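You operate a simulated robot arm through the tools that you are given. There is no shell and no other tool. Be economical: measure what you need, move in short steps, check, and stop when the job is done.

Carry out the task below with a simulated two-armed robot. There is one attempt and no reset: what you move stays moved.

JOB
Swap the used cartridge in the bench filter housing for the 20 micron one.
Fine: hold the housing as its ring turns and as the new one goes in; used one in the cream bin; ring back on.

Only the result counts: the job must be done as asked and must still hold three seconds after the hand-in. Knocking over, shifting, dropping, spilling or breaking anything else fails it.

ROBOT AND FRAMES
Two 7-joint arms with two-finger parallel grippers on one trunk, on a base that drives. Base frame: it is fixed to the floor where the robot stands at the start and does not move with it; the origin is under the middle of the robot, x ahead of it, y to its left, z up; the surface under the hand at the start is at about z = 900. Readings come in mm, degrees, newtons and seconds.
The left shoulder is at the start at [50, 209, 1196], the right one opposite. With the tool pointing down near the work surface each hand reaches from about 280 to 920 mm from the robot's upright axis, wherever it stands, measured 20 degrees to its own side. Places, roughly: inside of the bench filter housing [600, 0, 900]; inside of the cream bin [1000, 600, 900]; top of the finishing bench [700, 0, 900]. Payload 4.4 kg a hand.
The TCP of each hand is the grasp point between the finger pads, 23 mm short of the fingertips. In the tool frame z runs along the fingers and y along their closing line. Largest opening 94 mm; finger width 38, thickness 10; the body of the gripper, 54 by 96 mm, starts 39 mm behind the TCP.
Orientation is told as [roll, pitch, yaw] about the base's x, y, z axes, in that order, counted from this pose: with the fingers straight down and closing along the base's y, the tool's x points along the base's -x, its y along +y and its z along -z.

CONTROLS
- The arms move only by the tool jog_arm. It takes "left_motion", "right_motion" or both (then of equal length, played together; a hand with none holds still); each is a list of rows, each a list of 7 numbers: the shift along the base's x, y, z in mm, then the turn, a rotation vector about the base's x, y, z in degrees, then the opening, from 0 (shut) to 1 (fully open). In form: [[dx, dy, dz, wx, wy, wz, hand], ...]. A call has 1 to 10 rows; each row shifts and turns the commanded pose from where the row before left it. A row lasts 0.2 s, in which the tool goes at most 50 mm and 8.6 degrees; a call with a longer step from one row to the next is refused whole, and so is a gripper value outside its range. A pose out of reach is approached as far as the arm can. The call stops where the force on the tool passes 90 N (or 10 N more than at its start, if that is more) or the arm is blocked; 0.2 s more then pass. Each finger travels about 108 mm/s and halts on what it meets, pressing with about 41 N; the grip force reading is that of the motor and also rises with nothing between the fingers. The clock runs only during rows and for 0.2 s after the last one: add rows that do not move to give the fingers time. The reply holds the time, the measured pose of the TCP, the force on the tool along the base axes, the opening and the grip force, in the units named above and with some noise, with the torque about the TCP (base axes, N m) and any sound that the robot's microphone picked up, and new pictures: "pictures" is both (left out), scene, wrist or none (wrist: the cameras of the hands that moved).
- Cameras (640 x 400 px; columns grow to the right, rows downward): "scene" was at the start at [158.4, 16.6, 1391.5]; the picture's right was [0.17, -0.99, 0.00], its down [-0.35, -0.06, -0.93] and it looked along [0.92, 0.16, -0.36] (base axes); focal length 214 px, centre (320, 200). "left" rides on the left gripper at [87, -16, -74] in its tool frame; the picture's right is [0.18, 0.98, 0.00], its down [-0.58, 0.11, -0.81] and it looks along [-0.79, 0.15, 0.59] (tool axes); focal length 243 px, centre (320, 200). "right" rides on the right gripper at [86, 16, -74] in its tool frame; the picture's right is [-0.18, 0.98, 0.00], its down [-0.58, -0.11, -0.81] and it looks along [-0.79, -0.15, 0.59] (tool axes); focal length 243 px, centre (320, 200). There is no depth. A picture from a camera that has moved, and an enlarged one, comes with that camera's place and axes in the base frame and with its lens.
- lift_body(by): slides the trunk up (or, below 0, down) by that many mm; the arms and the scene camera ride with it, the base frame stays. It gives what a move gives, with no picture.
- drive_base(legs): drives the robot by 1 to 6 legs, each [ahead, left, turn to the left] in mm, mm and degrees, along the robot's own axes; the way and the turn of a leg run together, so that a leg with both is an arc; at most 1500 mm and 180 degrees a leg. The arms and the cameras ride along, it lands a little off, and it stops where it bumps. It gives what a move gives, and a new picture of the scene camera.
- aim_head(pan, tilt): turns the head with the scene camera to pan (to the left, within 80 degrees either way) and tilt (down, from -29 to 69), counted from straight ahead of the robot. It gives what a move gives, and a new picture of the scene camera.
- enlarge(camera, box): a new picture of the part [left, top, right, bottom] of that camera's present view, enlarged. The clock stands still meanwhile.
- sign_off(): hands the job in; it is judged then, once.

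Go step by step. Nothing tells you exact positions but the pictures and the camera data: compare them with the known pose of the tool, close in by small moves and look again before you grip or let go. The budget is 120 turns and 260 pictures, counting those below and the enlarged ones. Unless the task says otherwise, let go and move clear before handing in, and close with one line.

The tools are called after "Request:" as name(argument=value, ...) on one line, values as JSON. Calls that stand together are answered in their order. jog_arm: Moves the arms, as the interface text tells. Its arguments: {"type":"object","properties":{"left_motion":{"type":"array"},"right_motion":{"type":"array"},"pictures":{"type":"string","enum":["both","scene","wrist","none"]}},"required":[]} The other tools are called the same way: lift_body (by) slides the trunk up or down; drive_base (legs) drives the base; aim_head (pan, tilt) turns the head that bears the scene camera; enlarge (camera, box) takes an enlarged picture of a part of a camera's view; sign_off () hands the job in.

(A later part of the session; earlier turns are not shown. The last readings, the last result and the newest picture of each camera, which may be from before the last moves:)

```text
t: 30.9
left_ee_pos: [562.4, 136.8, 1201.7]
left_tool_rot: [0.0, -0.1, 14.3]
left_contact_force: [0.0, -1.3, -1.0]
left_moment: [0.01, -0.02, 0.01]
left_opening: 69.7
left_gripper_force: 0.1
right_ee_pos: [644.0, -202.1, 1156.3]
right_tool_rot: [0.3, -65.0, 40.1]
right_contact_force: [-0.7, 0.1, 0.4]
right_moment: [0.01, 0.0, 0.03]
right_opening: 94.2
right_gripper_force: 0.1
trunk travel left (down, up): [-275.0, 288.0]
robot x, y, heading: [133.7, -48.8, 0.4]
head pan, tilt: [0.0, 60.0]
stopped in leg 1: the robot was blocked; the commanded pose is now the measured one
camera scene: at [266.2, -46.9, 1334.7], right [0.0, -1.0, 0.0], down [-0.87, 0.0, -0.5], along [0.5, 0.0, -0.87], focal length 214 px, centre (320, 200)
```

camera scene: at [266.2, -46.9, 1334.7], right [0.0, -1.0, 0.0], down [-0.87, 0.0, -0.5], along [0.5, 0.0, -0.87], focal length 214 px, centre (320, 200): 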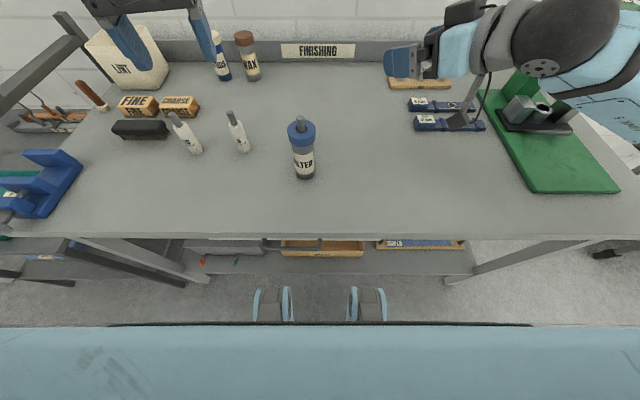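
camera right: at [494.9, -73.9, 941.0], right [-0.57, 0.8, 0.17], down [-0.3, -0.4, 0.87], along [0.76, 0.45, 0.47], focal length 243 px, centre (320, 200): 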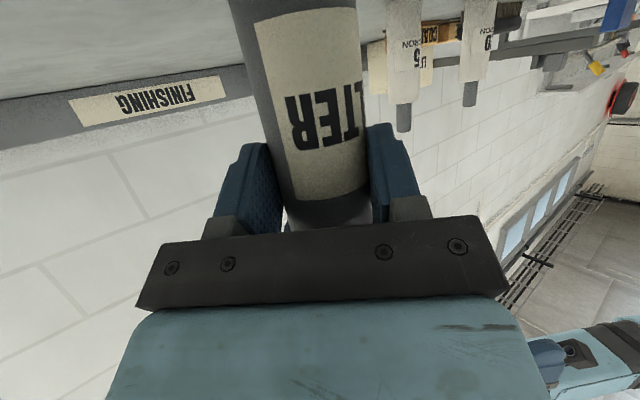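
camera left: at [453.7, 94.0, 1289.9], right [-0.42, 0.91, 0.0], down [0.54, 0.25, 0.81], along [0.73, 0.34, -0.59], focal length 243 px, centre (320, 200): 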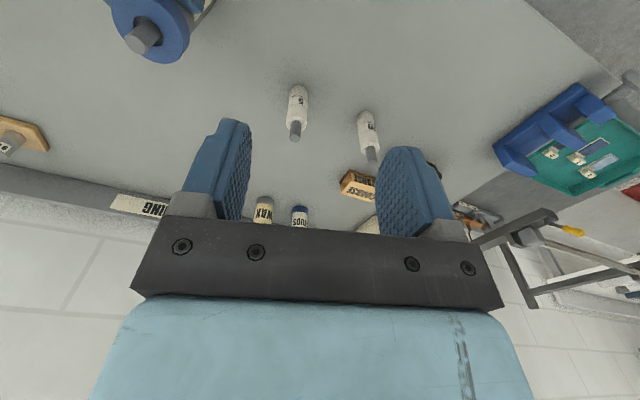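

The base touched the bench, so I back off 10 mm. Then I orient the right hand to point +y and the left hand to its tilted pose, high above the work.

Request:
drive_base(legs=[[-10, 0, 0]])

Request:
jog_arm(right_motion=[[-6, 0, 0, 0, 0, 8, 1], [-6, 0, 0, 0, 0, 8, 1], [-6, 0, 0, 0, 0, 8, 1], [-6, 0, 0, 0, 0, 8, 1], [-6, 0, 0, 0, 0, 8, 1], [0, 0, 0, 0, 0, 0, 1], [0, 0, 0, 0, 0, 0, 1], [0, 0, 0, 0, 0, 0, 1], [0, 0, 0, 0, 0, 0, 1], [0, 0, 0, 0, 0, 0, 1]], left_motion=[[0, 5, 0, 0, 0, -8.5, 0.74], [0, 5, 0, 0, 0, -8.5, 0.74], [0, 5, 0, 0, 0, -8.5, 0.74], [0, 5, 0, 0, 0, -8.5, 0.74], [0, 5, 0, 0, 0, -8.5, 0.74], [0, 5, 0, 0, 0, -8.5, 0.74], [0, 5, 0, 0, 0, -8.5, 0.74], [0, 0, 0, 0, 0, -8.5, 0.74], [0, 0, 0, 0, 0, -8.5, 0.74], [0, 0, 0, 0, 0, -8.5, 0.74]], pictures="none")

```text
t: 31.7
left_ee_pos: [552.5, 136.1, 1201.9]
left_tool_rot: [0.0, 0.0, 14.5]
left_contact_force: [0.3, -0.1, -0.9]
left_moment: [-0.01, 0.03, 0.0]
left_opening: 69.3
left_gripper_force: 0.0
right_ee_pos: [634.9, -202.0, 1155.7]
right_tool_rot: [0.2, -64.9, 40.1]
right_contact_force: [-0.2, 0.4, 0.1]
right_moment: [-0.02, 0.01, 0.01]
right_opening: 94.0
right_gripper_force: 0.0
trunk travel left (down, up): [-275.0, 288.0]
robot x, y, heading: [122.2, -50.3, 0.4]
head pan, tilt: [0.0, 60.0]
camera scene: at [257.1, -46.6, 1334.6], right [0.0, -1.0, 0.0], down [-0.87, 0.0, -0.5], along [0.5, 0.0, -0.87], focal length 214 px, centre (320, 200)
```

scene: 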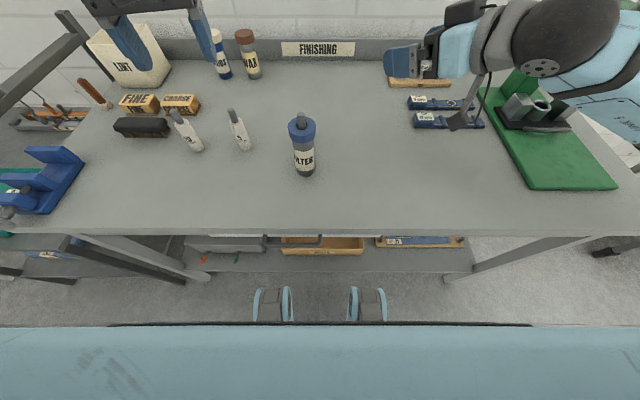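

```text
t: 33.9
left_ee_pos: [552.4, 171.5, 1200.5]
left_tool_rot: [0.1, -0.1, -70.8]
left_contact_force: [0.8, 0.6, 0.5]
left_moment: [0.01, 0.02, 0.0]
left_opening: 69.3
left_gripper_force: 0.2
right_ee_pos: [615.5, -196.2, 1155.6]
right_tool_rot: [-0.7, -64.5, 64.2]
right_contact_force: [-0.1, 1.0, 0.4]
right_moment: [0.04, 0.01, -0.04]
right_opening: 93.9
right_gripper_force: 0.0
right hand out of reach, approached as far as the arm can: row 3, 4, 5
trunk travel left (down, up): [-275.0, 288.0]
robot x, y, heading: [122.3, -48.3, 0.1]
head pan, tilt: [0.0, 60.0]
```

The right hand stops at yaw 64°, which is workable. Now I yaw the left hand further and tilt it so its wrist leans to +y.

Request:
jog_arm(left_motion=[[0, 0, 0, 0, 0, -8.5, 0.74], [0, 0, 0, 0, 0, -8.5, 0.74], [0, 0, 0, -8.25, 0, 0, 0.74], [0, 0, 0, -8.25, 0, 0, 0.74], [0, 0, 0, -8.25, 0, 0, 0.74], [0, 0, 0, -8.25, 0, 0, 0.74], [0, -20, 0, 0, 0, -8.5, 0.74], [0, -20, 0, 0, 0, -8.5, 0.74], [0, -20, 0, 0, 0, -8.5, 0.74], [0, 0, 0, 0, 0, 0, 0.74]], pictures="none")

```text
t: 36.1
left_ee_pos: [551.6, 111.7, 1201.6]
left_tool_rot: [-1.5, -33.1, -112.8]
left_contact_force: [0.2, -0.4, 0.2]
left_moment: [0.0, 0.0, 0.03]
left_opening: 69.7
left_gripper_force: 0.0
right_ee_pos: [615.2, -195.8, 1156.1]
right_tool_rot: [-0.7, -64.6, 64.2]
right_contact_force: [-0.8, -1.1, -0.1]
right_moment: [0.02, -0.02, -0.01]
right_opening: 94.0
right_gripper_force: 0.2
trunk travel left (down, up): [-275.0, 288.0]
robot x, y, heading: [122.5, -46.9, 0.4]
head pan, tilt: [0.0, 60.0]
```

The left hand takes the tilted pose. I try bringing it over the housing.

Request:
jog_arm(left_motion=[[8, -24, -14, 0, 0, 0, 0.74], [8, -24, -14, 0, 0, 0, 0.74], [8, -24, -14, 0, 0, 0, 0.74], [8, -24, -14, 0, 0, 0, 0.74], [8, -24, -14, 0, 0, 0, 0.74], [0, 0, 0, 0, 0, 0, 0.74]])

```text
t: 37.5
left_ee_pos: [589.7, -1.9, 1132.9]
left_tool_rot: [-1.5, -33.0, -112.7]
left_contact_force: [-0.7, -0.2, -0.6]
left_moment: [0.02, -0.03, 0.02]
left_opening: 69.7
left_gripper_force: 0.0
left hand out of reach, approached as far as the arm can: row 5
right_ee_pos: [614.7, -197.6, 1157.2]
right_tool_rot: [-0.8, -64.7, 64.2]
right_contact_force: [-0.9, -0.3, 0.4]
right_moment: [0.04, 0.02, 0.0]
right_opening: 94.0
right_gripper_force: 0.1
trunk travel left (down, up): [-275.0, 288.0]
robot x, y, heading: [121.7, -50.2, 0.1]
head pan, tilt: [0.0, 60.0]
camera scene: at [255.3, -47.1, 1334.9], right [0.0, -1.0, 0.0], down [-0.87, 0.0, -0.5], along [0.5, 0.0, -0.87], focal length 214 px, centre (320, 200)
camera left: at [620.4, 107.9, 1149.5], right [0.96, -0.25, -0.12], down [0.1, -0.1, 0.99], along [-0.26, -0.96, -0.07], focal length 243 px, centre (320, 200)
```

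scene: 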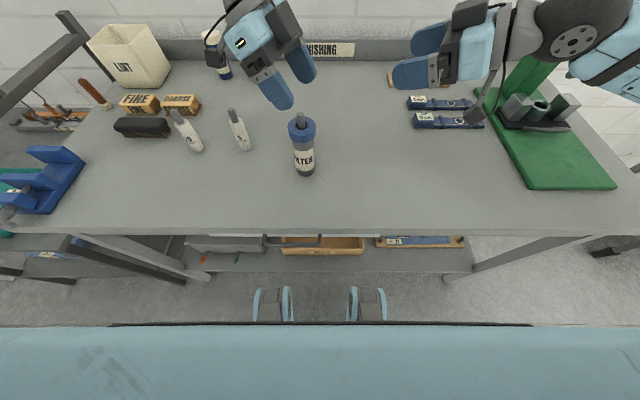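
left: 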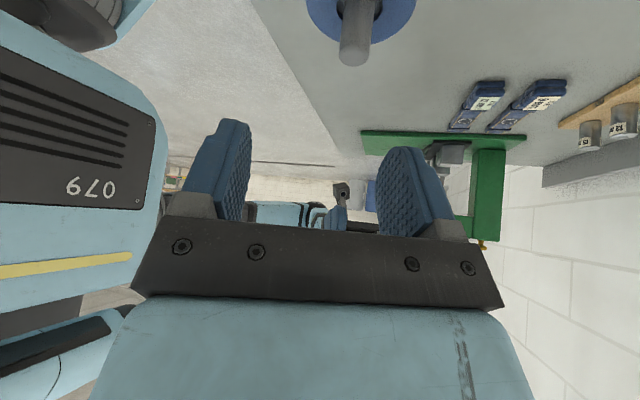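

The left hand just reaches. Now I re-measure the housing from this stance before sending the right hand in.

Request:
enlarge(camera="scene", box=[240, 90, 368, 190])

```text
4.00 times, centred on (304, 140) of scene
camera zoom: at [255.3, -47.1, 1334.9], right [0.0, -1.0, 0.0], down [-0.87, 0.0, -0.5], along [0.5, 0.0, -0.87], focal length 858 px, centre (384, 440)
```

zoom: 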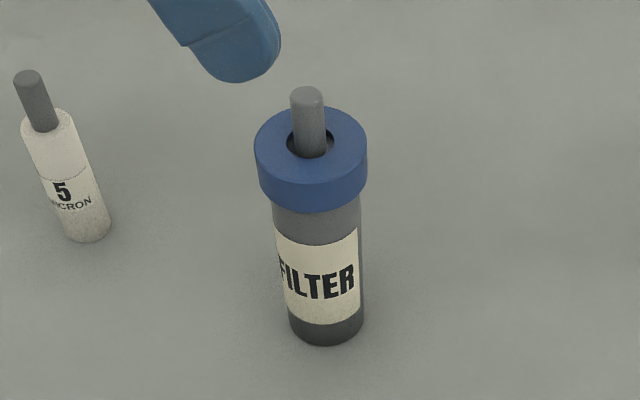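

The housing axis is at about (593, -10.7). I bring the right hand round to a pre-grasp at yaw 60 and lower it.

Request:
jog_arm(right_motion=[[-24.7, 32, 0, 0, 0, -4.2, 1], [-24.7, 32, 0, 0, 0, 0, 1], [-24.7, 32, 0, 0, 0, 0, 1], [0, 0, -42.3, 0, 0, 0, 1], [0, 0, -42.3, 0, 0, 0, 1], [0, 0, -42.3, 0, 0, 0, 1], [0, 0, -42.3, 0, 0, 0, 1], [0, 0, 0, 0, 0, 0, 1]], pictures="wrist")

```text
t: 39.3
left_ee_pos: [590.0, -0.6, 1132.6]
left_tool_rot: [-1.5, -33.2, -112.7]
left_contact_force: [-0.7, 0.5, -0.1]
left_moment: [0.02, 0.01, -0.03]
left_opening: 69.7
left_gripper_force: 0.0
right_ee_pos: [541.8, -103.0, 984.9]
right_tool_rot: [-0.8, -64.7, 60.1]
right_contact_force: [-0.3, 0.3, -0.8]
right_moment: [0.03, 0.0, 0.04]
right_opening: 93.9
right_gripper_force: 0.0
trunk travel left (down, up): [-275.0, 288.0]
robot x, y, heading: [124.4, -47.3, 0.4]
head pan, tilt: [0.0, 60.0]
camera right: at [473.6, -183.4, 938.7], right [-0.81, 0.57, 0.16], down [-0.16, -0.47, 0.87], along [0.57, 0.68, 0.46], focal length 243 px, centre (320, 200)
```

right: 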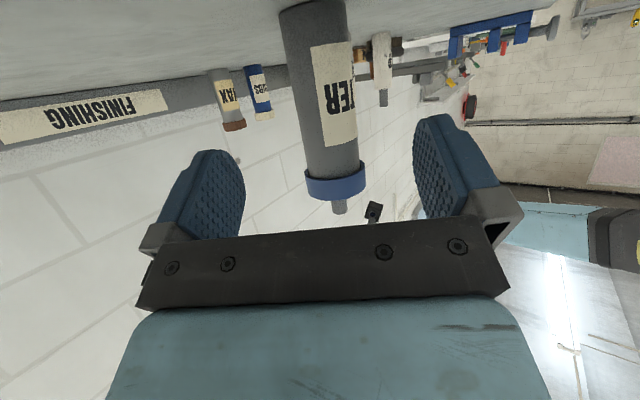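

Request:
jog_arm(right_motion=[[15, 27.3, 2, 0, 0, 0, 1], [15, 27.3, 1, 0, 0, 0, 1], [15, 27.3, 0, 0, 0, 0, 1], [0, 0, 0, 0, 0, 0, 1]], pictures="wrist")

```text
t: 40.3
left_ee_pos: [589.7, -2.6, 1132.8]
left_tool_rot: [-1.4, -33.1, -112.7]
left_contact_force: [0.3, -0.3, 0.1]
left_moment: [0.0, -0.04, -0.01]
left_opening: 69.9
left_gripper_force: 0.1
right_ee_pos: [585.9, -17.5, 988.1]
right_tool_rot: [-0.5, -64.7, 59.9]
right_contact_force: [0.6, 0.8, 0.1]
right_moment: [0.02, 0.02, 0.02]
right_opening: 94.1
right_gripper_force: 0.0
trunk travel left (down, up): [-275.0, 288.0]
robot x, y, heading: [121.5, -46.6, 0.3]
head pan, tilt: [0.0, 60.0]
camera right: at [518.2, -100.8, 942.7], right [-0.81, 0.57, 0.16], down [-0.15, -0.47, 0.87], along [0.57, 0.68, 0.46], focal length 243 px, centre (320, 200)
```

right: 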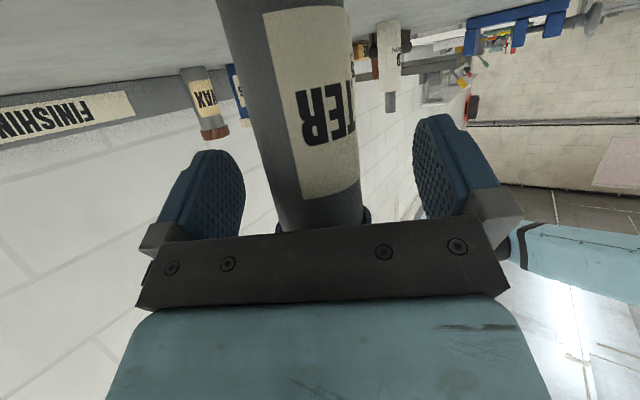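

The reach is fine. I correct about 4 mm laterally and close on the housing.

Request:
jog_arm(right_motion=[[2.2, -4.2, 0, 0, 0, 0, 1], [0, 0, 0, 0, 0, 0, 0.7], [0, 0, 0, 0, 0, 0, 0.6], [0, 0, 0, 0, 0, 0, 0.55], [0, 0, 0, 0, 0, 0, 0.5], [0, 0, 0, 0, 0, 0, 0.45], [0, 0, 0, 0, 0, 0, 0.4], [0, 0, 0, 0, 0, 0, 0.4]], left_motion=[[0, 0, 0, 0, 0, 8, 0.8], [0, 0, 0, 0, 0, 0, 0.8], [0, 0, 0, 0, 0, 0, 0.8], [0, 0, 0, -5, 0, 0, 0.8], [0, 0, 0, 0, 0, 0, 0.8], [3, -8, 0, 0, 0, 0, 0.8], [0, 0, 0, 0, 0, 0, 0.8], [0, 0, 0, 0, 0, 0, 0.8]])

Request:
enlarge(camera="scene", box=[240, 70, 368, 150])

```text
t: 42.1
left_ee_pos: [593.5, -10.4, 1133.0]
left_tool_rot: [0.0, -37.9, -105.6]
left_contact_force: [-0.1, 0.6, 0.3]
left_moment: [-0.02, -0.01, 0.0]
left_opening: 75.4
left_gripper_force: 0.1
right_ee_pos: [587.7, -23.4, 989.5]
right_tool_rot: [-0.6, -64.7, 59.9]
right_contact_force: [-0.2, 0.7, -0.2]
right_moment: [-0.01, 0.12, 0.02]
right_opening: 46.8
right_gripper_force: 41.3
trunk travel left (down, up): [-275.0, 288.0]
robot x, y, heading: [121.2, -49.5, 0.4]
head pan, tilt: [0.0, 60.0]
camera scene: at [256.4, -46.7, 1334.7], right [0.0, -1.0, 0.0], down [-0.87, 0.0, -0.5], along [0.5, 0.0, -0.87], focal length 214 px, centre (320, 200)
camera right: at [520.8, -104.8, 942.9], right [-0.81, 0.57, 0.16], down [-0.15, -0.47, 0.87], along [0.57, 0.68, 0.46], focal length 243 px, centre (320, 200)
camera left: at [608.3, 104.2, 1138.6], right [0.99, -0.12, -0.11], down [0.11, 0.01, 0.99], along [-0.12, -0.99, 0.02], focal length 243 px, centre (320, 200)
```

scene: 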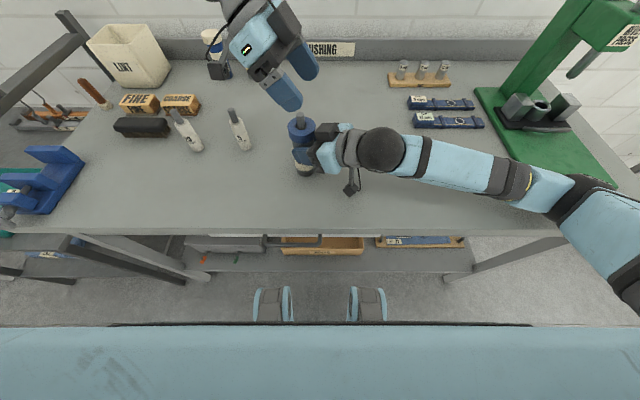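
right: 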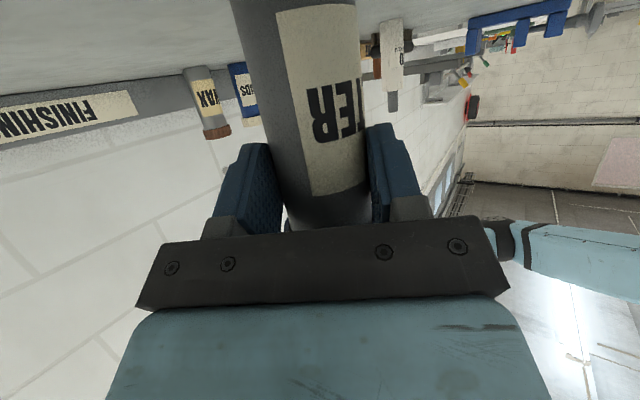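
left: 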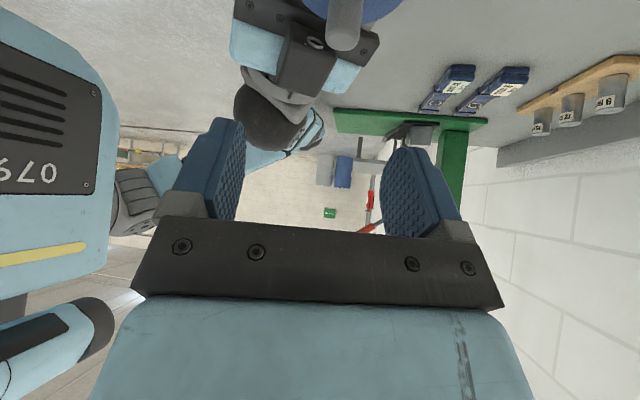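

```text
5.00 times, centred on (304, 110) of scene
camera zoom: at [256.4, -46.7, 1334.7], right [0.0, -1.0, 0.0], down [-0.87, 0.0, -0.5], along [0.5, 0.0, -0.87], focal length 1072 px, centre (400, 650)
```

zoom: 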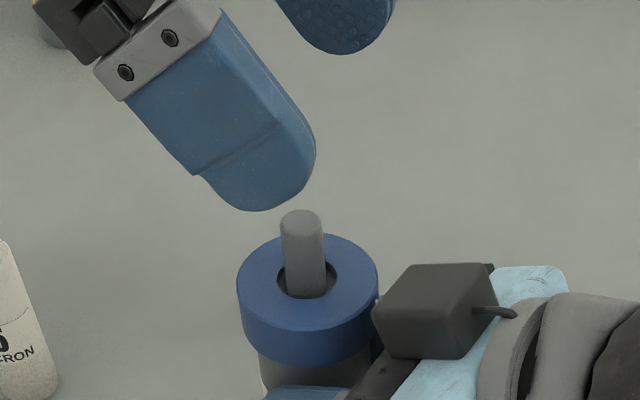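

The right hand has the housing with its axis at (593, -10.4). To keep the left fingertips clear of the right hand's box, I place the left TCP 10 mm back from the axis, then descend part way and check.

Request:
jog_arm(left_motion=[[3.5, 9.2, 0, 0, 0, -8, 0.8], [0, 0, -25, 0, 0, 0, 0.8], [0, 0, -25, 0, 0, 0, 0.8], [0, 0, 0, 0, 0, 0, 0.8]])

Request:
enlarge(camera="scene", box=[240, 70, 368, 150])

```text
t: 43.1
left_ee_pos: [594.8, 5.3, 1083.6]
left_tool_rot: [0.2, -38.0, -113.7]
left_contact_force: [0.2, 0.7, -0.1]
left_moment: [0.04, 0.0, 0.0]
left_opening: 75.5
left_gripper_force: 0.1
left hand out of reach, approached as far as the arm can: row 3
right_ee_pos: [587.9, -23.3, 988.9]
right_tool_rot: [-0.6, -64.7, 59.8]
right_contact_force: [-1.0, -0.4, 0.1]
right_moment: [0.11, 0.2, 0.07]
right_opening: 46.9
right_gripper_force: 40.9
trunk travel left (down, up): [-275.0, 288.0]
robot x, y, heading: [123.8, -46.9, 0.4]
head pan, tilt: [0.0, 60.0]
camera scene: at [256.4, -46.7, 1334.7], right [0.0, -1.0, 0.0], down [-0.87, 0.0, -0.5], along [0.5, 0.0, -0.87], focal length 214 px, centre (320, 200)
camera left: at [625.9, 115.0, 1088.8], right [0.96, -0.26, -0.11], down [0.11, -0.01, 0.99], along [-0.26, -0.97, 0.02], focal length 243 px, centre (320, 200)
```

scene: 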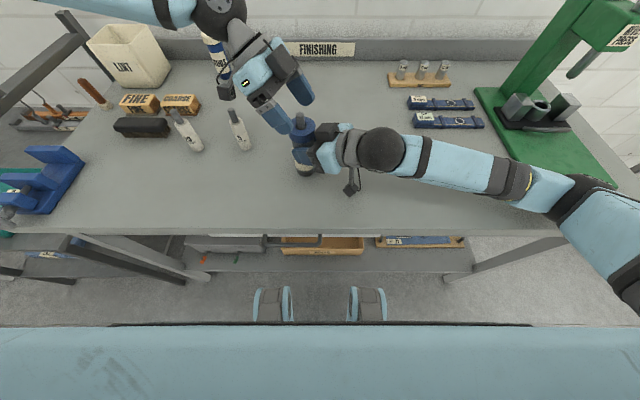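
left: 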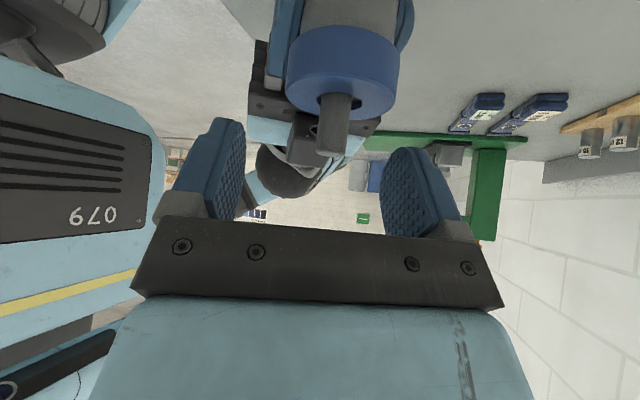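

```text
5.00 times, centred on (304, 110) of scene
camera zoom: at [256.4, -46.7, 1334.7], right [0.0, -1.0, 0.0], down [-0.87, 0.0, -0.5], along [0.5, 0.0, -0.87], focal length 1072 px, centre (400, 650)
```

zoom: 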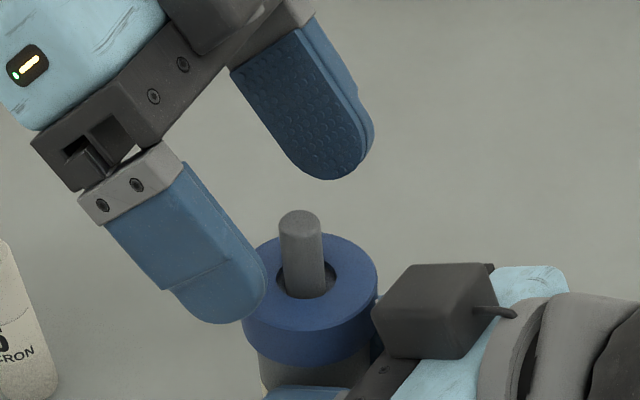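

Lower down the reach is marginal at this yaw. I use yaw -98, tilt 45°, and a 14 mm set-back, which brings the wrist back within reach, then descend further.

Request:
jog_arm(left_motion=[[0, 3, 0, 0, 0, 8, 0.74], [0, 0, 0, 0, 0, 8, 0.74], [0, 0, 0, -6.94, 0.94, 0, 0.74], [0, -2, -10, 0, 0, 0, 0.74], [0, -2, -10, 0, 0, 0, 0.74], [0, 0, 0, 0, 0, 0, 0.74]], pictures="wrist")

Request:
enlarge(camera="scene", box=[240, 70, 368, 150])

```text
t: 44.5
left_ee_pos: [594.0, 4.8, 1063.3]
left_tool_rot: [-0.1, -44.9, -97.5]
left_contact_force: [-0.6, 0.6, -0.8]
left_moment: [0.0, -0.02, 0.0]
left_opening: 69.5
left_gripper_force: 0.1
right_ee_pos: [587.4, -23.8, 990.1]
right_tool_rot: [-0.5, -64.8, 60.1]
right_contact_force: [-1.3, 0.9, 2.0]
right_moment: [0.34, 0.2, 0.11]
right_opening: 46.8
right_gripper_force: 40.8
trunk travel left (down, up): [-275.0, 288.0]
robot x, y, heading: [125.1, -49.6, 0.4]
head pan, tilt: [0.0, 60.0]
camera left: at [593.7, 118.1, 1055.7], right [0.99, 0.0, -0.13], down [0.13, 0.14, 0.98], along [0.02, -0.99, 0.14], focal length 243 px, centre (320, 200)
```

left: 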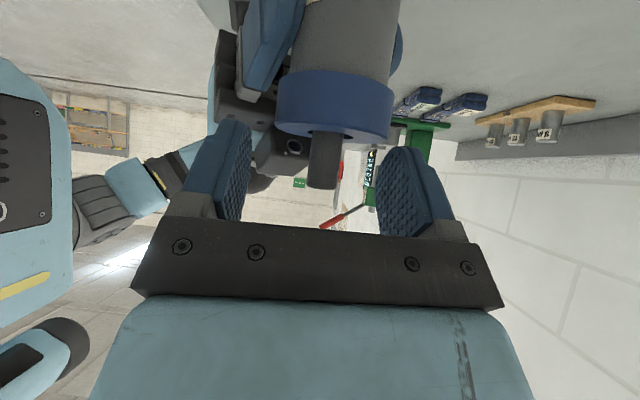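

```text
5.00 times, centred on (304, 110) of scene
camera zoom: at [256.2, -46.5, 1334.8], right [0.0, -1.0, 0.0], down [-0.87, 0.0, -0.5], along [0.5, 0.0, -0.87], focal length 1072 px, centre (400, 650)
```

zoom: 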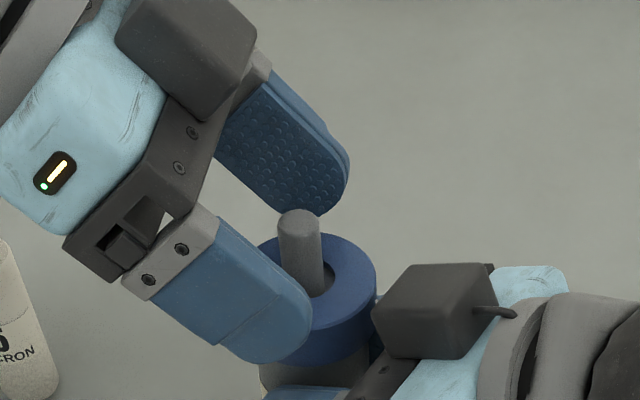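

The axis looks about 2 mm to +x of the TCP. I adjust, descend to z 1048 and close on the ring.

Request:
jog_arm(left_motion=[[2, -1, -8, 0, 0, 0, 0.74], [0, 0, -7, 0, 0, 0, 0.74], [0, 0, 0, 0, 0, 0, 0.66], [0, 0, 0, 0, 0, 0, 0.6], [0, 0, 0, 0, 0, 0, 0.55], [0, 0, 0, 0, 0, 0, 0.5], [0, 0, 0, 0, 0, 0, 0.5]], pictures="wrist")

Request:
enlarge(camera="scene", box=[240, 70, 368, 150])

```text
t: 46.1
left_ee_pos: [597.1, 3.4, 1050.7]
left_tool_rot: [0.1, -44.9, -97.6]
left_contact_force: [12.4, 1.8, 0.0]
left_moment: [0.08, -0.42, 0.2]
left_opening: 56.5
left_gripper_force: 41.1
right_ee_pos: [587.0, -22.6, 989.2]
right_tool_rot: [-0.6, -64.8, 59.8]
right_contact_force: [-10.8, -1.7, 2.2]
right_moment: [0.06, -0.32, 0.09]
right_opening: 46.8
right_gripper_force: 41.1
trunk travel left (down, up): [-275.0, 288.0]
robot x, y, heading: [122.4, -47.6, 0.2]
head pan, tilt: [0.0, 60.0]
camera left: at [596.7, 117.1, 1041.2], right [0.99, 0.0, -0.13], down [0.13, 0.14, 0.98], along [0.02, -0.99, 0.14], focal length 243 px, centre (320, 200)
```

left: 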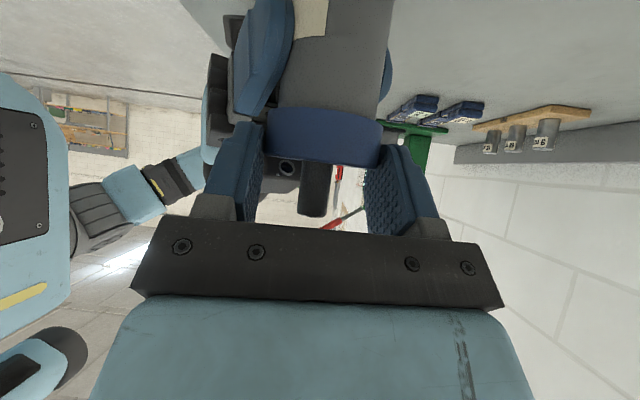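

```text
5.00 times, centred on (304, 110) of scene
camera zoom: at [256.4, -46.7, 1334.7], right [0.0, -1.0, 0.0], down [-0.87, 0.0, -0.5], along [0.5, 0.0, -0.87], focal length 1072 px, centre (400, 650)
```

zoom: 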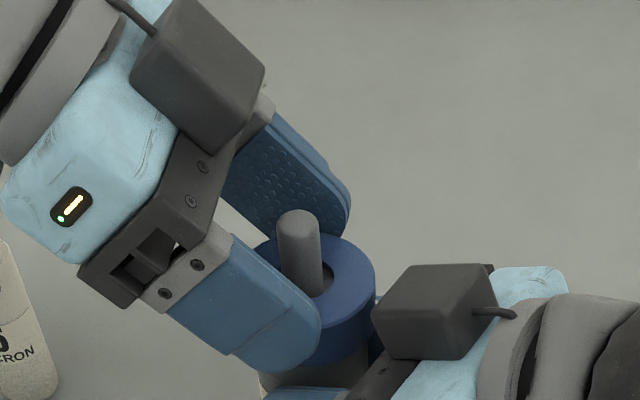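

The ring is gripped. I relieve the small side force and turn 32° counter-clockwise, watching torque.

Request:
jog_arm(left_motion=[[1.2, 0, 0, 0, 0, 0, 0.5], [-1.95, 0.13, 0, 0, 0, 8, 0.5], [-1.94, -0.15, 0, 0, 0, 8, 0.5], [-1.91, -0.42, 0, 0, 0, 8, 0.5], [-1.83, -0.68, 0, 0, 0, 8, 0.5]], pictures="wrist")

Request:
enlarge(camera="scene", box=[240, 70, 368, 150])

```text
t: 47.3
left_ee_pos: [591.3, 1.7, 1049.6]
left_tool_rot: [0.4, -44.9, -65.7]
left_contact_force: [23.9, 8.7, 2.2]
left_moment: [0.33, -0.79, -0.07]
left_opening: 56.6
left_gripper_force: 41.6
right_ee_pos: [586.8, -23.4, 988.9]
right_tool_rot: [-0.5, -64.6, 59.9]
right_contact_force: [-25.7, -7.5, 0.6]
right_moment: [0.31, -0.34, 0.64]
right_opening: 46.3
right_gripper_force: 40.9
trunk travel left (down, up): [-275.0, 288.0]
robot x, y, heading: [120.2, -48.7, 0.3]
head pan, tilt: [0.0, 60.0]
camera left: at [529.9, 98.7, 1041.3], right [0.84, 0.53, -0.13], down [0.03, 0.19, 0.98], along [0.54, -0.83, 0.14], focal length 243 px, centre (320, 200)
```

left: 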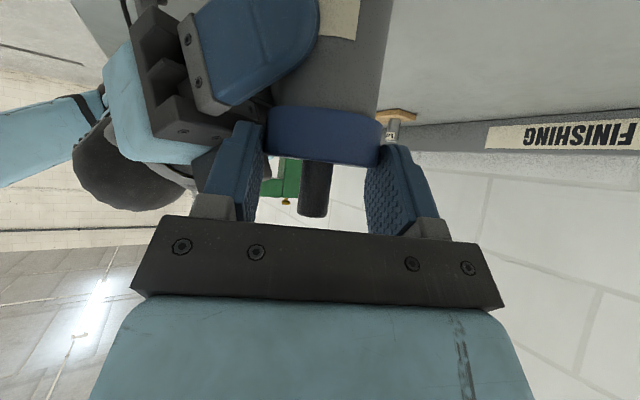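

```text
5.00 times, centred on (304, 110) of scene
camera zoom: at [255.9, -46.4, 1334.9], right [0.0, -1.0, 0.0], down [-0.87, 0.0, -0.5], along [0.5, 0.0, -0.87], focal length 1072 px, centre (400, 650)
```

zoom: 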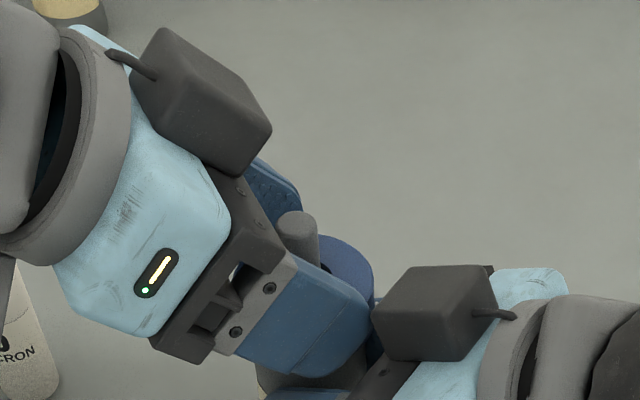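

The ring appears to turn with about 0.4 N m of friction, but there is side force, so the true axis is about 2 mm further +x. I regrip with that correction.

Request:
jog_arm(left_motion=[[0.5, 0.5, 0, 0, 0, 0, 0.68], [0.5, 0.5, 0, 0, 0, 0, 0.68], [1.9, 0.6, 0, 0, 0, -8, 0.68], [1.9, 0.4, 0, 0, 0, -8, 0.68], [1.9, 0.1, 0, 0, 0, -8, 0.68], [1.9, -0.5, 0, 0, 0, -8, 0.68], [0, 0, 0, 0, 0, 0, 0.6], [0, 0, 0, 0, 0, 0, 0.55], [0, 0, 0, 0, 0, 0, 0.5], [0, 0, 0, 0, 0, 0, 0.5]], pictures="wrist")

```text
t: 49.5
left_ee_pos: [598.5, 3.1, 1048.1]
left_tool_rot: [0.1, -44.9, -97.6]
left_contact_force: [-0.2, -3.7, 0.2]
left_moment: [-0.18, -0.03, -0.01]
left_opening: 52.9
left_gripper_force: 40.8
right_ee_pos: [589.0, -24.3, 989.2]
right_tool_rot: [-0.7, -64.8, 59.9]
right_contact_force: [1.4, 3.0, 1.4]
right_moment: [0.02, -0.03, -0.03]
right_opening: 46.3
right_gripper_force: 41.2
trunk travel left (down, up): [-275.0, 288.0]
robot x, y, heading: [121.4, -46.1, 0.4]
head pan, tilt: [0.0, 60.0]
camera left: at [598.3, 117.3, 1041.1], right [0.99, 0.0, -0.13], down [0.13, 0.14, 0.98], along [0.02, -0.99, 0.14], focal length 243 px, centre (320, 200)
```

left: 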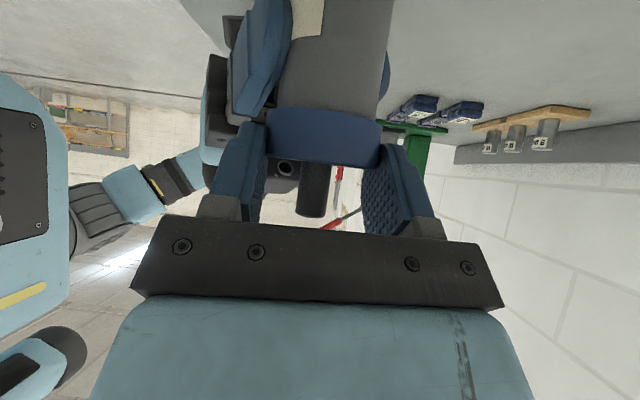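

Forces are now near zero, so the grip is centred. Second turning stroke.

Request:
jog_arm(left_motion=[[-1.95, 0.13, 0, 0, 0, 8, 0.5], [-1.94, -0.15, 0, 0, 0, 8, 0.5], [-1.91, -0.42, 0, 0, 0, 8, 0.5], [-1.83, -0.68, 0, 0, 0, 8, 0.5], [0, 0, 0, 0, 0, 0, 0.5]], pictures="wrist")

Request:
enlarge(camera="scene", box=[272, 85, 352, 145])

```text
t: 50.7
left_ee_pos: [591.7, 1.6, 1049.1]
left_tool_rot: [0.3, -44.9, -65.5]
left_contact_force: [18.6, 3.0, 4.1]
left_moment: [0.17, -0.61, 0.18]
left_opening: 52.8
left_gripper_force: 41.1
right_ee_pos: [587.5, -22.6, 989.5]
right_tool_rot: [-0.6, -64.7, 60.1]
right_contact_force: [-19.4, -2.6, 2.0]
right_moment: [-0.01, -0.28, 0.26]
right_opening: 46.3
right_gripper_force: 40.5
trunk travel left (down, up): [-275.0, 288.0]
robot x, y, heading: [124.2, -47.4, 0.2]
head pan, tilt: [0.0, 60.0]
camera left: at [530.6, 98.5, 1041.2], right [0.84, 0.53, -0.13], down [0.03, 0.19, 0.98], along [0.54, -0.83, 0.14], focal length 243 px, centre (320, 200)
```

left: 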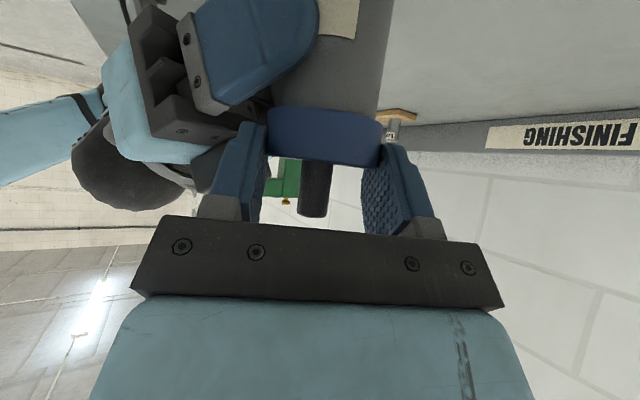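

```text
6.67 times, centred on (312, 115) of scene
camera zoom: at [255.9, -46.6, 1334.8], right [0.0, -1.0, 0.0], down [-0.87, 0.0, -0.5], along [0.5, 0.0, -0.87], focal length 1430 px, centre (373, 767)
```

zoom: 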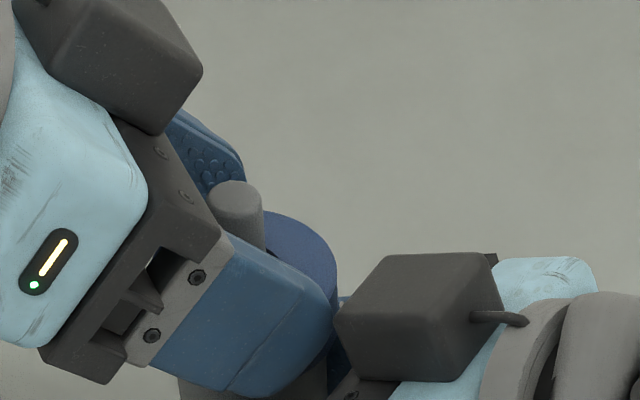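

The residual force suggests a smaller effective offset (about 9 mm). I chain return, regrip and turn in one call with that radius.

Request:
jog_arm(left_motion=[[2.7, 0.3, 0, 0, 0, 0, 0.66], [1.18, 0.43, 0, 0, 0, -8, 0.66], [1.22, 0.27, 0, 0, 0, -8, 0.66], [1.25, 0.1, 0, 0, 0, -8, 0.66], [1.25, -0.08, 0, 0, 0, -8, 0.66], [0, 0, 0, 0, 0, 0, 0.5], [-1.25, 0.08, 0, 0, 0, 8, 0.5], [-1.25, -0.1, 0, 0, 0, 8, 0.5], [-1.22, -0.27, 0, 0, 0, 8, 0.5], [-1.18, -0.43, 0, 0, 0, 8, 0.5]], pictures="none")

Request:
jog_arm(left_motion=[[0, 0, 0, 0, 0, 0, 0.66], [1.18, 0.43, 0, 0, 0, -8, 0.66], [1.22, 0.27, 0, 0, 0, -8, 0.66], [1.25, 0.1, 0, 0, 0, -8, 0.66], [1.25, -0.08, 0, 0, 0, -8, 0.66]], pictures="wrist")

Request:
enlarge(camera="scene", box=[272, 85, 352, 145])

```text
t: 52.9
left_ee_pos: [593.3, 2.2, 1050.0]
left_tool_rot: [0.0, -44.8, -65.7]
left_contact_force: [-6.6, -3.1, 4.8]
left_moment: [0.0, -0.25, -0.21]
left_opening: 56.0
left_gripper_force: 40.9
right_ee_pos: [586.8, -22.6, 989.2]
right_tool_rot: [-0.7, -64.6, 59.8]
right_contact_force: [6.6, 4.5, 2.4]
right_moment: [-0.16, 0.76, 0.0]
right_opening: 45.9
right_gripper_force: 41.1
trunk travel left (down, up): [-275.0, 288.0]
robot x, y, heading: [125.4, -50.7, 0.3]
head pan, tilt: [0.0, 60.0]
```

```text
t: 54.1
left_ee_pos: [598.1, 2.7, 1049.0]
left_tool_rot: [-0.1, -44.8, -97.5]
left_contact_force: [-0.2, 0.5, 0.2]
left_moment: [0.01, 0.01, -0.02]
left_opening: 62.1
left_gripper_force: 0.0
right_ee_pos: [588.0, -22.4, 989.0]
right_tool_rot: [-0.7, -64.6, 59.9]
right_contact_force: [-0.2, 0.5, 2.1]
right_moment: [0.09, 0.07, 0.04]
right_opening: 45.7
right_gripper_force: 41.2
trunk travel left (down, up): [-275.0, 288.0]
robot x, y, heading: [121.0, -47.1, 0.3]
head pan, tilt: [0.0, 60.0]
camera left: at [598.7, 117.3, 1041.2], right [0.99, 0.0, -0.13], down [0.13, 0.14, 0.98], along [0.02, -0.99, 0.14], focal length 243 px, centre (320, 200)
```

left: 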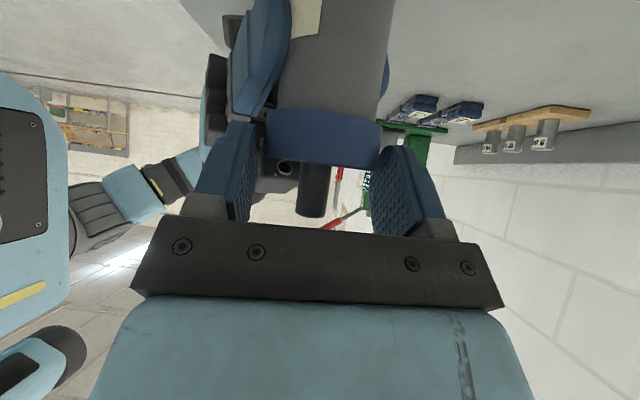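

```text
6.67 times, centred on (312, 115) of scene
camera zoom: at [256.4, -46.6, 1334.7], right [0.0, -1.0, 0.0], down [-0.87, 0.0, -0.5], along [0.5, 0.0, -0.87], focal length 1430 px, centre (373, 767)
```

zoom: 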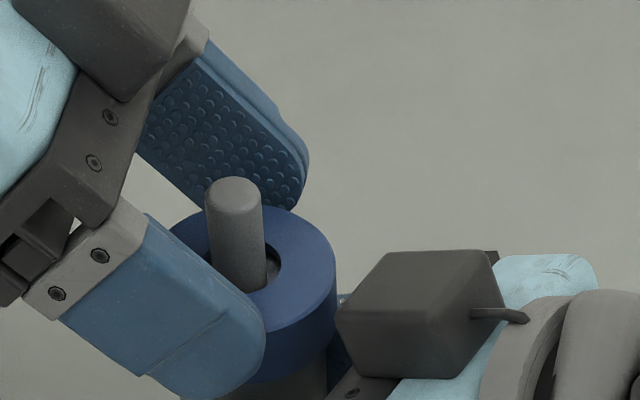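

The ring shows no visible rise yet, but a small upward force at the end of each stroke hints that it is unscrewing. I continue with more strokes.

Request:
jog_arm(left_motion=[[0, 0, 0, 0, 0, 0, 0.5], [-1.25, 0.08, 0, 0, 0, 8, 0.5], [-1.25, -0.1, 0.2, 0, 0, 8, 0.5], [-1.22, -0.27, 0.2, 0, 0, 8, 0.5], [-1.18, -0.43, 0.2, 0, 0, 8, 0.5], [0, 0, 0, 0, 0, 0, 0.66], [1.18, 0.43, 0, 0, 0, -8, 0.66], [1.22, 0.27, 0, 0, 0, -8, 0.66], [1.25, 0.1, 0, 0, 0, -8, 0.66], [1.25, -0.08, 0, 0, 0, -8, 0.66]], pictures="none")

Request:
jog_arm(left_motion=[[0, 0, 0, 0, 0, 0, 0.5], [-1.25, 0.08, 0, 0, 0, 8, 0.5], [-1.25, -0.1, 0.2, 0, 0, 8, 0.5], [-1.22, -0.27, 0.2, 0, 0, 8, 0.5], [-1.18, -0.43, 0.2, 0, 0, 8, 0.5], [0, 0, 0, 0, 0, 0, 0.5]], pictures="none")

Request:
jog_arm(left_motion=[[0, 0, 0, 0, 0, 0, 0.66], [1.18, 0.43, 0, 0, 0, -8, 0.66], [1.22, 0.27, 0, 0, 0, -8, 0.66], [1.25, 0.1, 0, 0, 0, -8, 0.66], [1.25, -0.08, 0, 0, 0, -8, 0.66], [0, 0, 0, 0, 0, 0, 0.66]], pictures="wrist")

Request:
enlarge(camera="scene", box=[272, 85, 352, 145])

```text
t: 56.3
left_ee_pos: [599.5, 2.8, 1049.8]
left_tool_rot: [-0.1, -44.8, -97.6]
left_contact_force: [0.2, -0.2, 1.0]
left_moment: [0.03, 0.01, 0.0]
left_opening: 61.9
left_gripper_force: 0.1
right_ee_pos: [588.0, -23.0, 989.2]
right_tool_rot: [-0.7, -64.7, 60.1]
right_contact_force: [1.8, 0.7, 2.1]
right_moment: [0.05, 0.03, -0.01]
right_opening: 45.8
right_gripper_force: 41.1
trunk travel left (down, up): [-275.0, 288.0]
robot x, y, heading: [122.5, -48.1, 0.5]
head pan, tilt: [0.0, 60.0]
```

```text
t: 57.7
left_ee_pos: [594.5, 2.1, 1049.0]
left_tool_rot: [0.0, -44.9, -65.6]
left_contact_force: [1.4, -7.9, 0.0]
left_moment: [-0.2, -0.12, -0.02]
left_opening: 52.5
left_gripper_force: 40.6
right_ee_pos: [586.0, -22.6, 989.5]
right_tool_rot: [-0.6, -64.6, 60.0]
right_contact_force: [-3.3, 8.5, 2.0]
right_moment: [-0.31, 0.25, 0.12]
right_opening: 46.0
right_gripper_force: 41.3
trunk travel left (down, up): [-275.0, 288.0]
robot x, y, heading: [122.5, -46.5, 0.4]
head pan, tilt: [0.0, 60.0]
```

```text
t: 59.1
left_ee_pos: [599.3, 2.4, 1048.9]
left_tool_rot: [0.1, -44.9, -97.7]
left_contact_force: [0.3, -0.5, 0.1]
left_moment: [-0.02, -0.02, -0.03]
left_opening: 62.2
left_gripper_force: 0.1
right_ee_pos: [588.5, -22.6, 989.2]
right_tool_rot: [-0.7, -64.7, 60.0]
right_contact_force: [1.1, 0.4, 2.8]
right_moment: [0.11, -0.03, -0.07]
right_opening: 45.6
right_gripper_force: 40.7
trunk travel left (down, up): [-275.0, 288.0]
robot x, y, heading: [125.6, -46.6, 0.4]
head pan, tilt: [0.0, 60.0]
camera left: at [598.8, 117.4, 1042.5], right [0.99, 0.0, -0.13], down [0.13, 0.14, 0.98], along [0.02, -0.99, 0.14], focal length 243 px, centre (320, 200)
```

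left: 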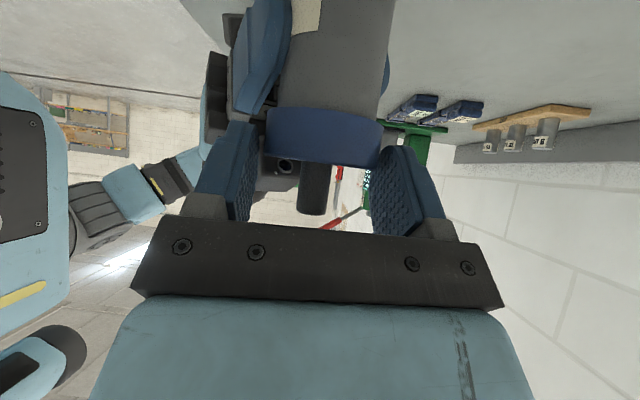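

```text
6.67 times, centred on (312, 115) of scene
camera zoom: at [256.3, -46.4, 1334.8], right [0.0, -1.0, 0.0], down [-0.87, 0.0, -0.5], along [0.5, 0.0, -0.87], focal length 1430 px, centre (373, 767)
```

zoom: 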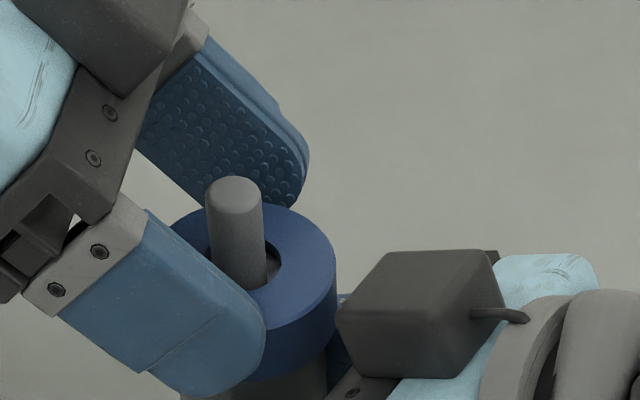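

The torque has dropped to almost nothing since the first stroke, so the ring may already be free. I grip and try a gentle lift.

Request:
jog_arm(left_motion=[[0, 0, 0, 0, 0, 0, 0.5], [0, 0, 0, 0, 0, 0, 0.45], [0, 0, 2, 0, 0, 0, 0.45], [0, 0, 2, 0, 0, 0, 0.45], [0, 0, 0, 0, 0, 0, 0.45]], pictures="wrist")

```text
t: 60.3
left_ee_pos: [599.3, 1.0, 1052.7]
left_tool_rot: [-0.2, -45.0, -97.5]
left_contact_force: [-0.6, -5.4, -22.5]
left_moment: [0.15, -0.85, 0.02]
left_opening: 55.9
left_gripper_force: 41.2
right_ee_pos: [587.9, -22.7, 990.8]
right_tool_rot: [-0.7, -64.9, 60.1]
right_contact_force: [1.6, 5.4, 19.4]
right_moment: [0.05, 0.64, 0.01]
right_opening: 45.5
right_gripper_force: 40.8
trunk travel left (down, up): [-275.0, 288.0]
robot x, y, heading: [126.6, -50.6, 0.6]
head pan, tilt: [0.0, 60.0]
camera left: at [598.5, 117.7, 1045.0], right [0.99, 0.0, -0.13], down [0.13, 0.14, 0.98], along [0.02, -0.99, 0.14], focal length 243 px, centre (320, 200)
```

left: 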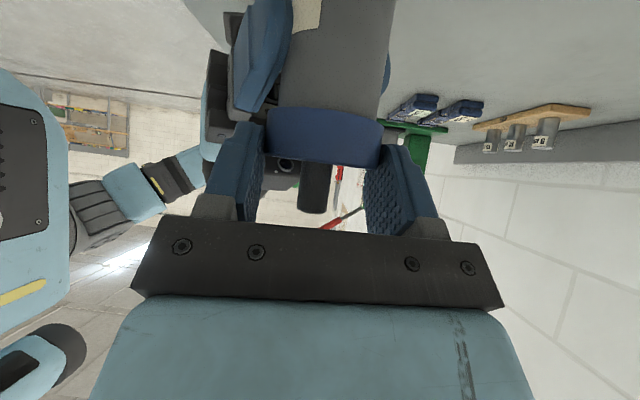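

It is still engaged, so I lower back and keep unscrewing, chaining several strokes.

Request:
jog_arm(left_motion=[[0, 0, -4, 0, 0, 0, 0.45], [-1.34, 0.08, 0, 0, 0, 8.6, 0.45], [-1.35, -0.13, 0, 0, 0, 8.6, 0.45], [-1.31, -0.32, 0, 0, 0, 8.6, 0.45], [-1.25, -0.51, 0, 0, 0, 8.6, 0.45]], pictures="none")

Request:
jog_arm(left_motion=[[0, 0, 0, 0, 0, 0, 0.66], [1.25, 0.51, 0, 0, 0, -8.6, 0.66], [1.31, 0.32, 0, 0, 0, -8.6, 0.66], [1.35, 0.13, 0, 0, 0, -8.6, 0.66], [1.34, -0.08, 0, 0, 0, -8.6, 0.66], [0, 0, 0, 0, 0, 0, 0.45], [-1.34, 0.08, 0, 0, 0, 8.6, 0.45], [-1.35, -0.13, 0, 0, 0, 8.6, 0.45], [-1.31, -0.32, 0, 0, 0, 8.6, 0.45], [-1.25, -0.51, 0, 0, 0, 8.6, 0.45]], pictures="none")

Request:
jog_arm(left_motion=[[0, 0, 0, 0, 0, 0, 0.66], [1.25, 0.51, 0, 0, 0, -8.6, 0.66], [1.31, 0.32, 0, 0, 0, -8.6, 0.66], [1.35, 0.13, 0, 0, 0, -8.6, 0.66], [1.34, -0.08, 0, 0, 0, -8.6, 0.66], [0, 0, 0, 0, 0, 0, 0.45], [-1.34, 0.08, 0, 0, 0, 8.6, 0.45], [-1.35, -0.13, 0, 0, 0, 8.6, 0.45], [-1.31, -0.32, 0, 0, 0, 8.6, 0.45], [-1.25, -0.51, 0, 0, 0, 8.6, 0.45]], pictures="none")

Request:
jog_arm(left_motion=[[0, 0, 0, 0, 0, 0, 0.66], [1.25, 0.51, 0, 0, 0, -8.6, 0.66], [1.31, 0.32, 0, 0, 0, -8.6, 0.66], [1.35, 0.13, 0, 0, 0, -8.6, 0.66], [1.34, -0.08, 0, 0, 0, -8.6, 0.66], [0, 0, 0, 0, 0, 0, 0.66]], pictures="wrist")

Request:
enlarge(camera="scene", box=[272, 85, 352, 145])

```text
t: 61.5
left_ee_pos: [594.0, 2.2, 1052.1]
left_tool_rot: [0.2, -44.9, -63.3]
left_contact_force: [0.0, 0.6, 0.4]
left_moment: [0.18, -0.65, -0.15]
left_opening: 55.8
left_gripper_force: 41.5
right_ee_pos: [587.5, -23.4, 989.7]
right_tool_rot: [-0.6, -64.7, 60.0]
right_contact_force: [-1.5, -0.1, 8.9]
right_moment: [0.05, 0.92, 0.18]
right_opening: 45.5
right_gripper_force: 41.0
trunk travel left (down, up): [-275.0, 288.0]
robot x, y, heading: [120.2, -47.5, 0.1]
head pan, tilt: [0.0, 60.0]
```

```text
t: 63.7
left_ee_pos: [594.1, 1.6, 1050.4]
left_tool_rot: [0.2, -45.0, -63.4]
left_contact_force: [4.3, -0.6, 2.0]
left_moment: [-0.02, -0.32, -0.28]
left_opening: 56.2
left_gripper_force: 41.1
right_ee_pos: [586.1, -23.1, 989.6]
right_tool_rot: [-0.5, -64.7, 59.9]
right_contact_force: [-5.3, 1.2, 1.2]
right_moment: [0.12, 0.28, 0.41]
right_opening: 45.3
right_gripper_force: 41.3
trunk travel left (down, up): [-275.0, 288.0]
robot x, y, heading: [123.6, -48.9, 0.5]
head pan, tilt: [0.0, 60.0]
```

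```text
t: 65.9
left_ee_pos: [593.2, 1.1, 1049.7]
left_tool_rot: [0.2, -44.9, -63.3]
left_contact_force: [6.8, -3.2, 3.2]
left_moment: [-0.05, -0.28, 0.03]
left_opening: 53.8
left_gripper_force: 41.0
right_ee_pos: [586.0, -23.7, 990.0]
right_tool_rot: [-0.6, -64.6, 60.0]
right_contact_force: [-8.6, 4.9, 0.8]
right_moment: [-0.09, 0.08, 0.21]
right_opening: 45.4
right_gripper_force: 41.1
trunk travel left (down, up): [-275.0, 288.0]
robot x, y, heading: [125.8, -45.8, 0.6]
head pan, tilt: [0.0, 60.0]
```

```text
t: 67.3
left_ee_pos: [599.3, 3.5, 1049.8]
left_tool_rot: [0.0, -44.8, -97.5]
left_contact_force: [0.9, 0.3, 0.0]
left_moment: [0.03, -0.01, 0.01]
left_opening: 61.9
left_gripper_force: 0.1
right_ee_pos: [589.2, -23.4, 988.6]
right_tool_rot: [-0.7, -64.6, 60.0]
right_contact_force: [0.1, 0.7, -1.0]
right_moment: [0.02, 0.03, -0.04]
right_opening: 45.5
right_gripper_force: 40.9
trunk travel left (down, up): [-275.0, 288.0]
robot x, y, heading: [123.0, -51.5, 0.5]
head pan, tilt: [0.0, 60.0]
camera left: at [598.7, 117.4, 1042.2], right [0.99, 0.0, -0.13], down [0.13, 0.14, 0.98], along [0.02, -0.99, 0.14], focal length 243 px, centre (320, 200)
```

left: 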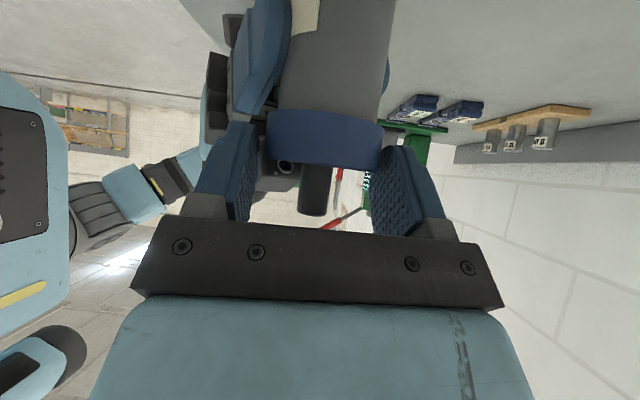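

```text
6.67 times, centred on (312, 115) of scene
camera zoom: at [256.3, -46.5, 1334.7], right [0.0, -1.0, 0.0], down [-0.87, 0.0, -0.5], along [0.5, 0.0, -0.87], focal length 1430 px, centre (373, 767)
```

zoom: 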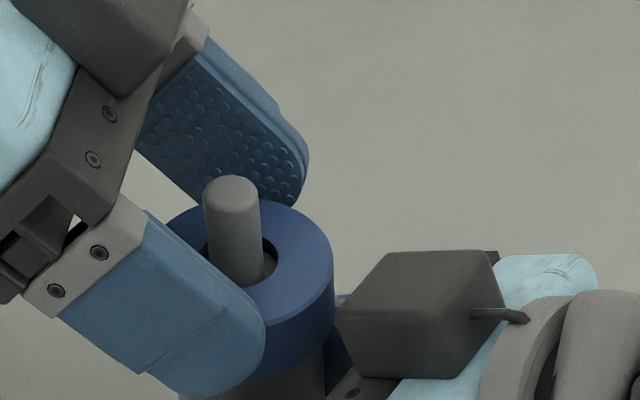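

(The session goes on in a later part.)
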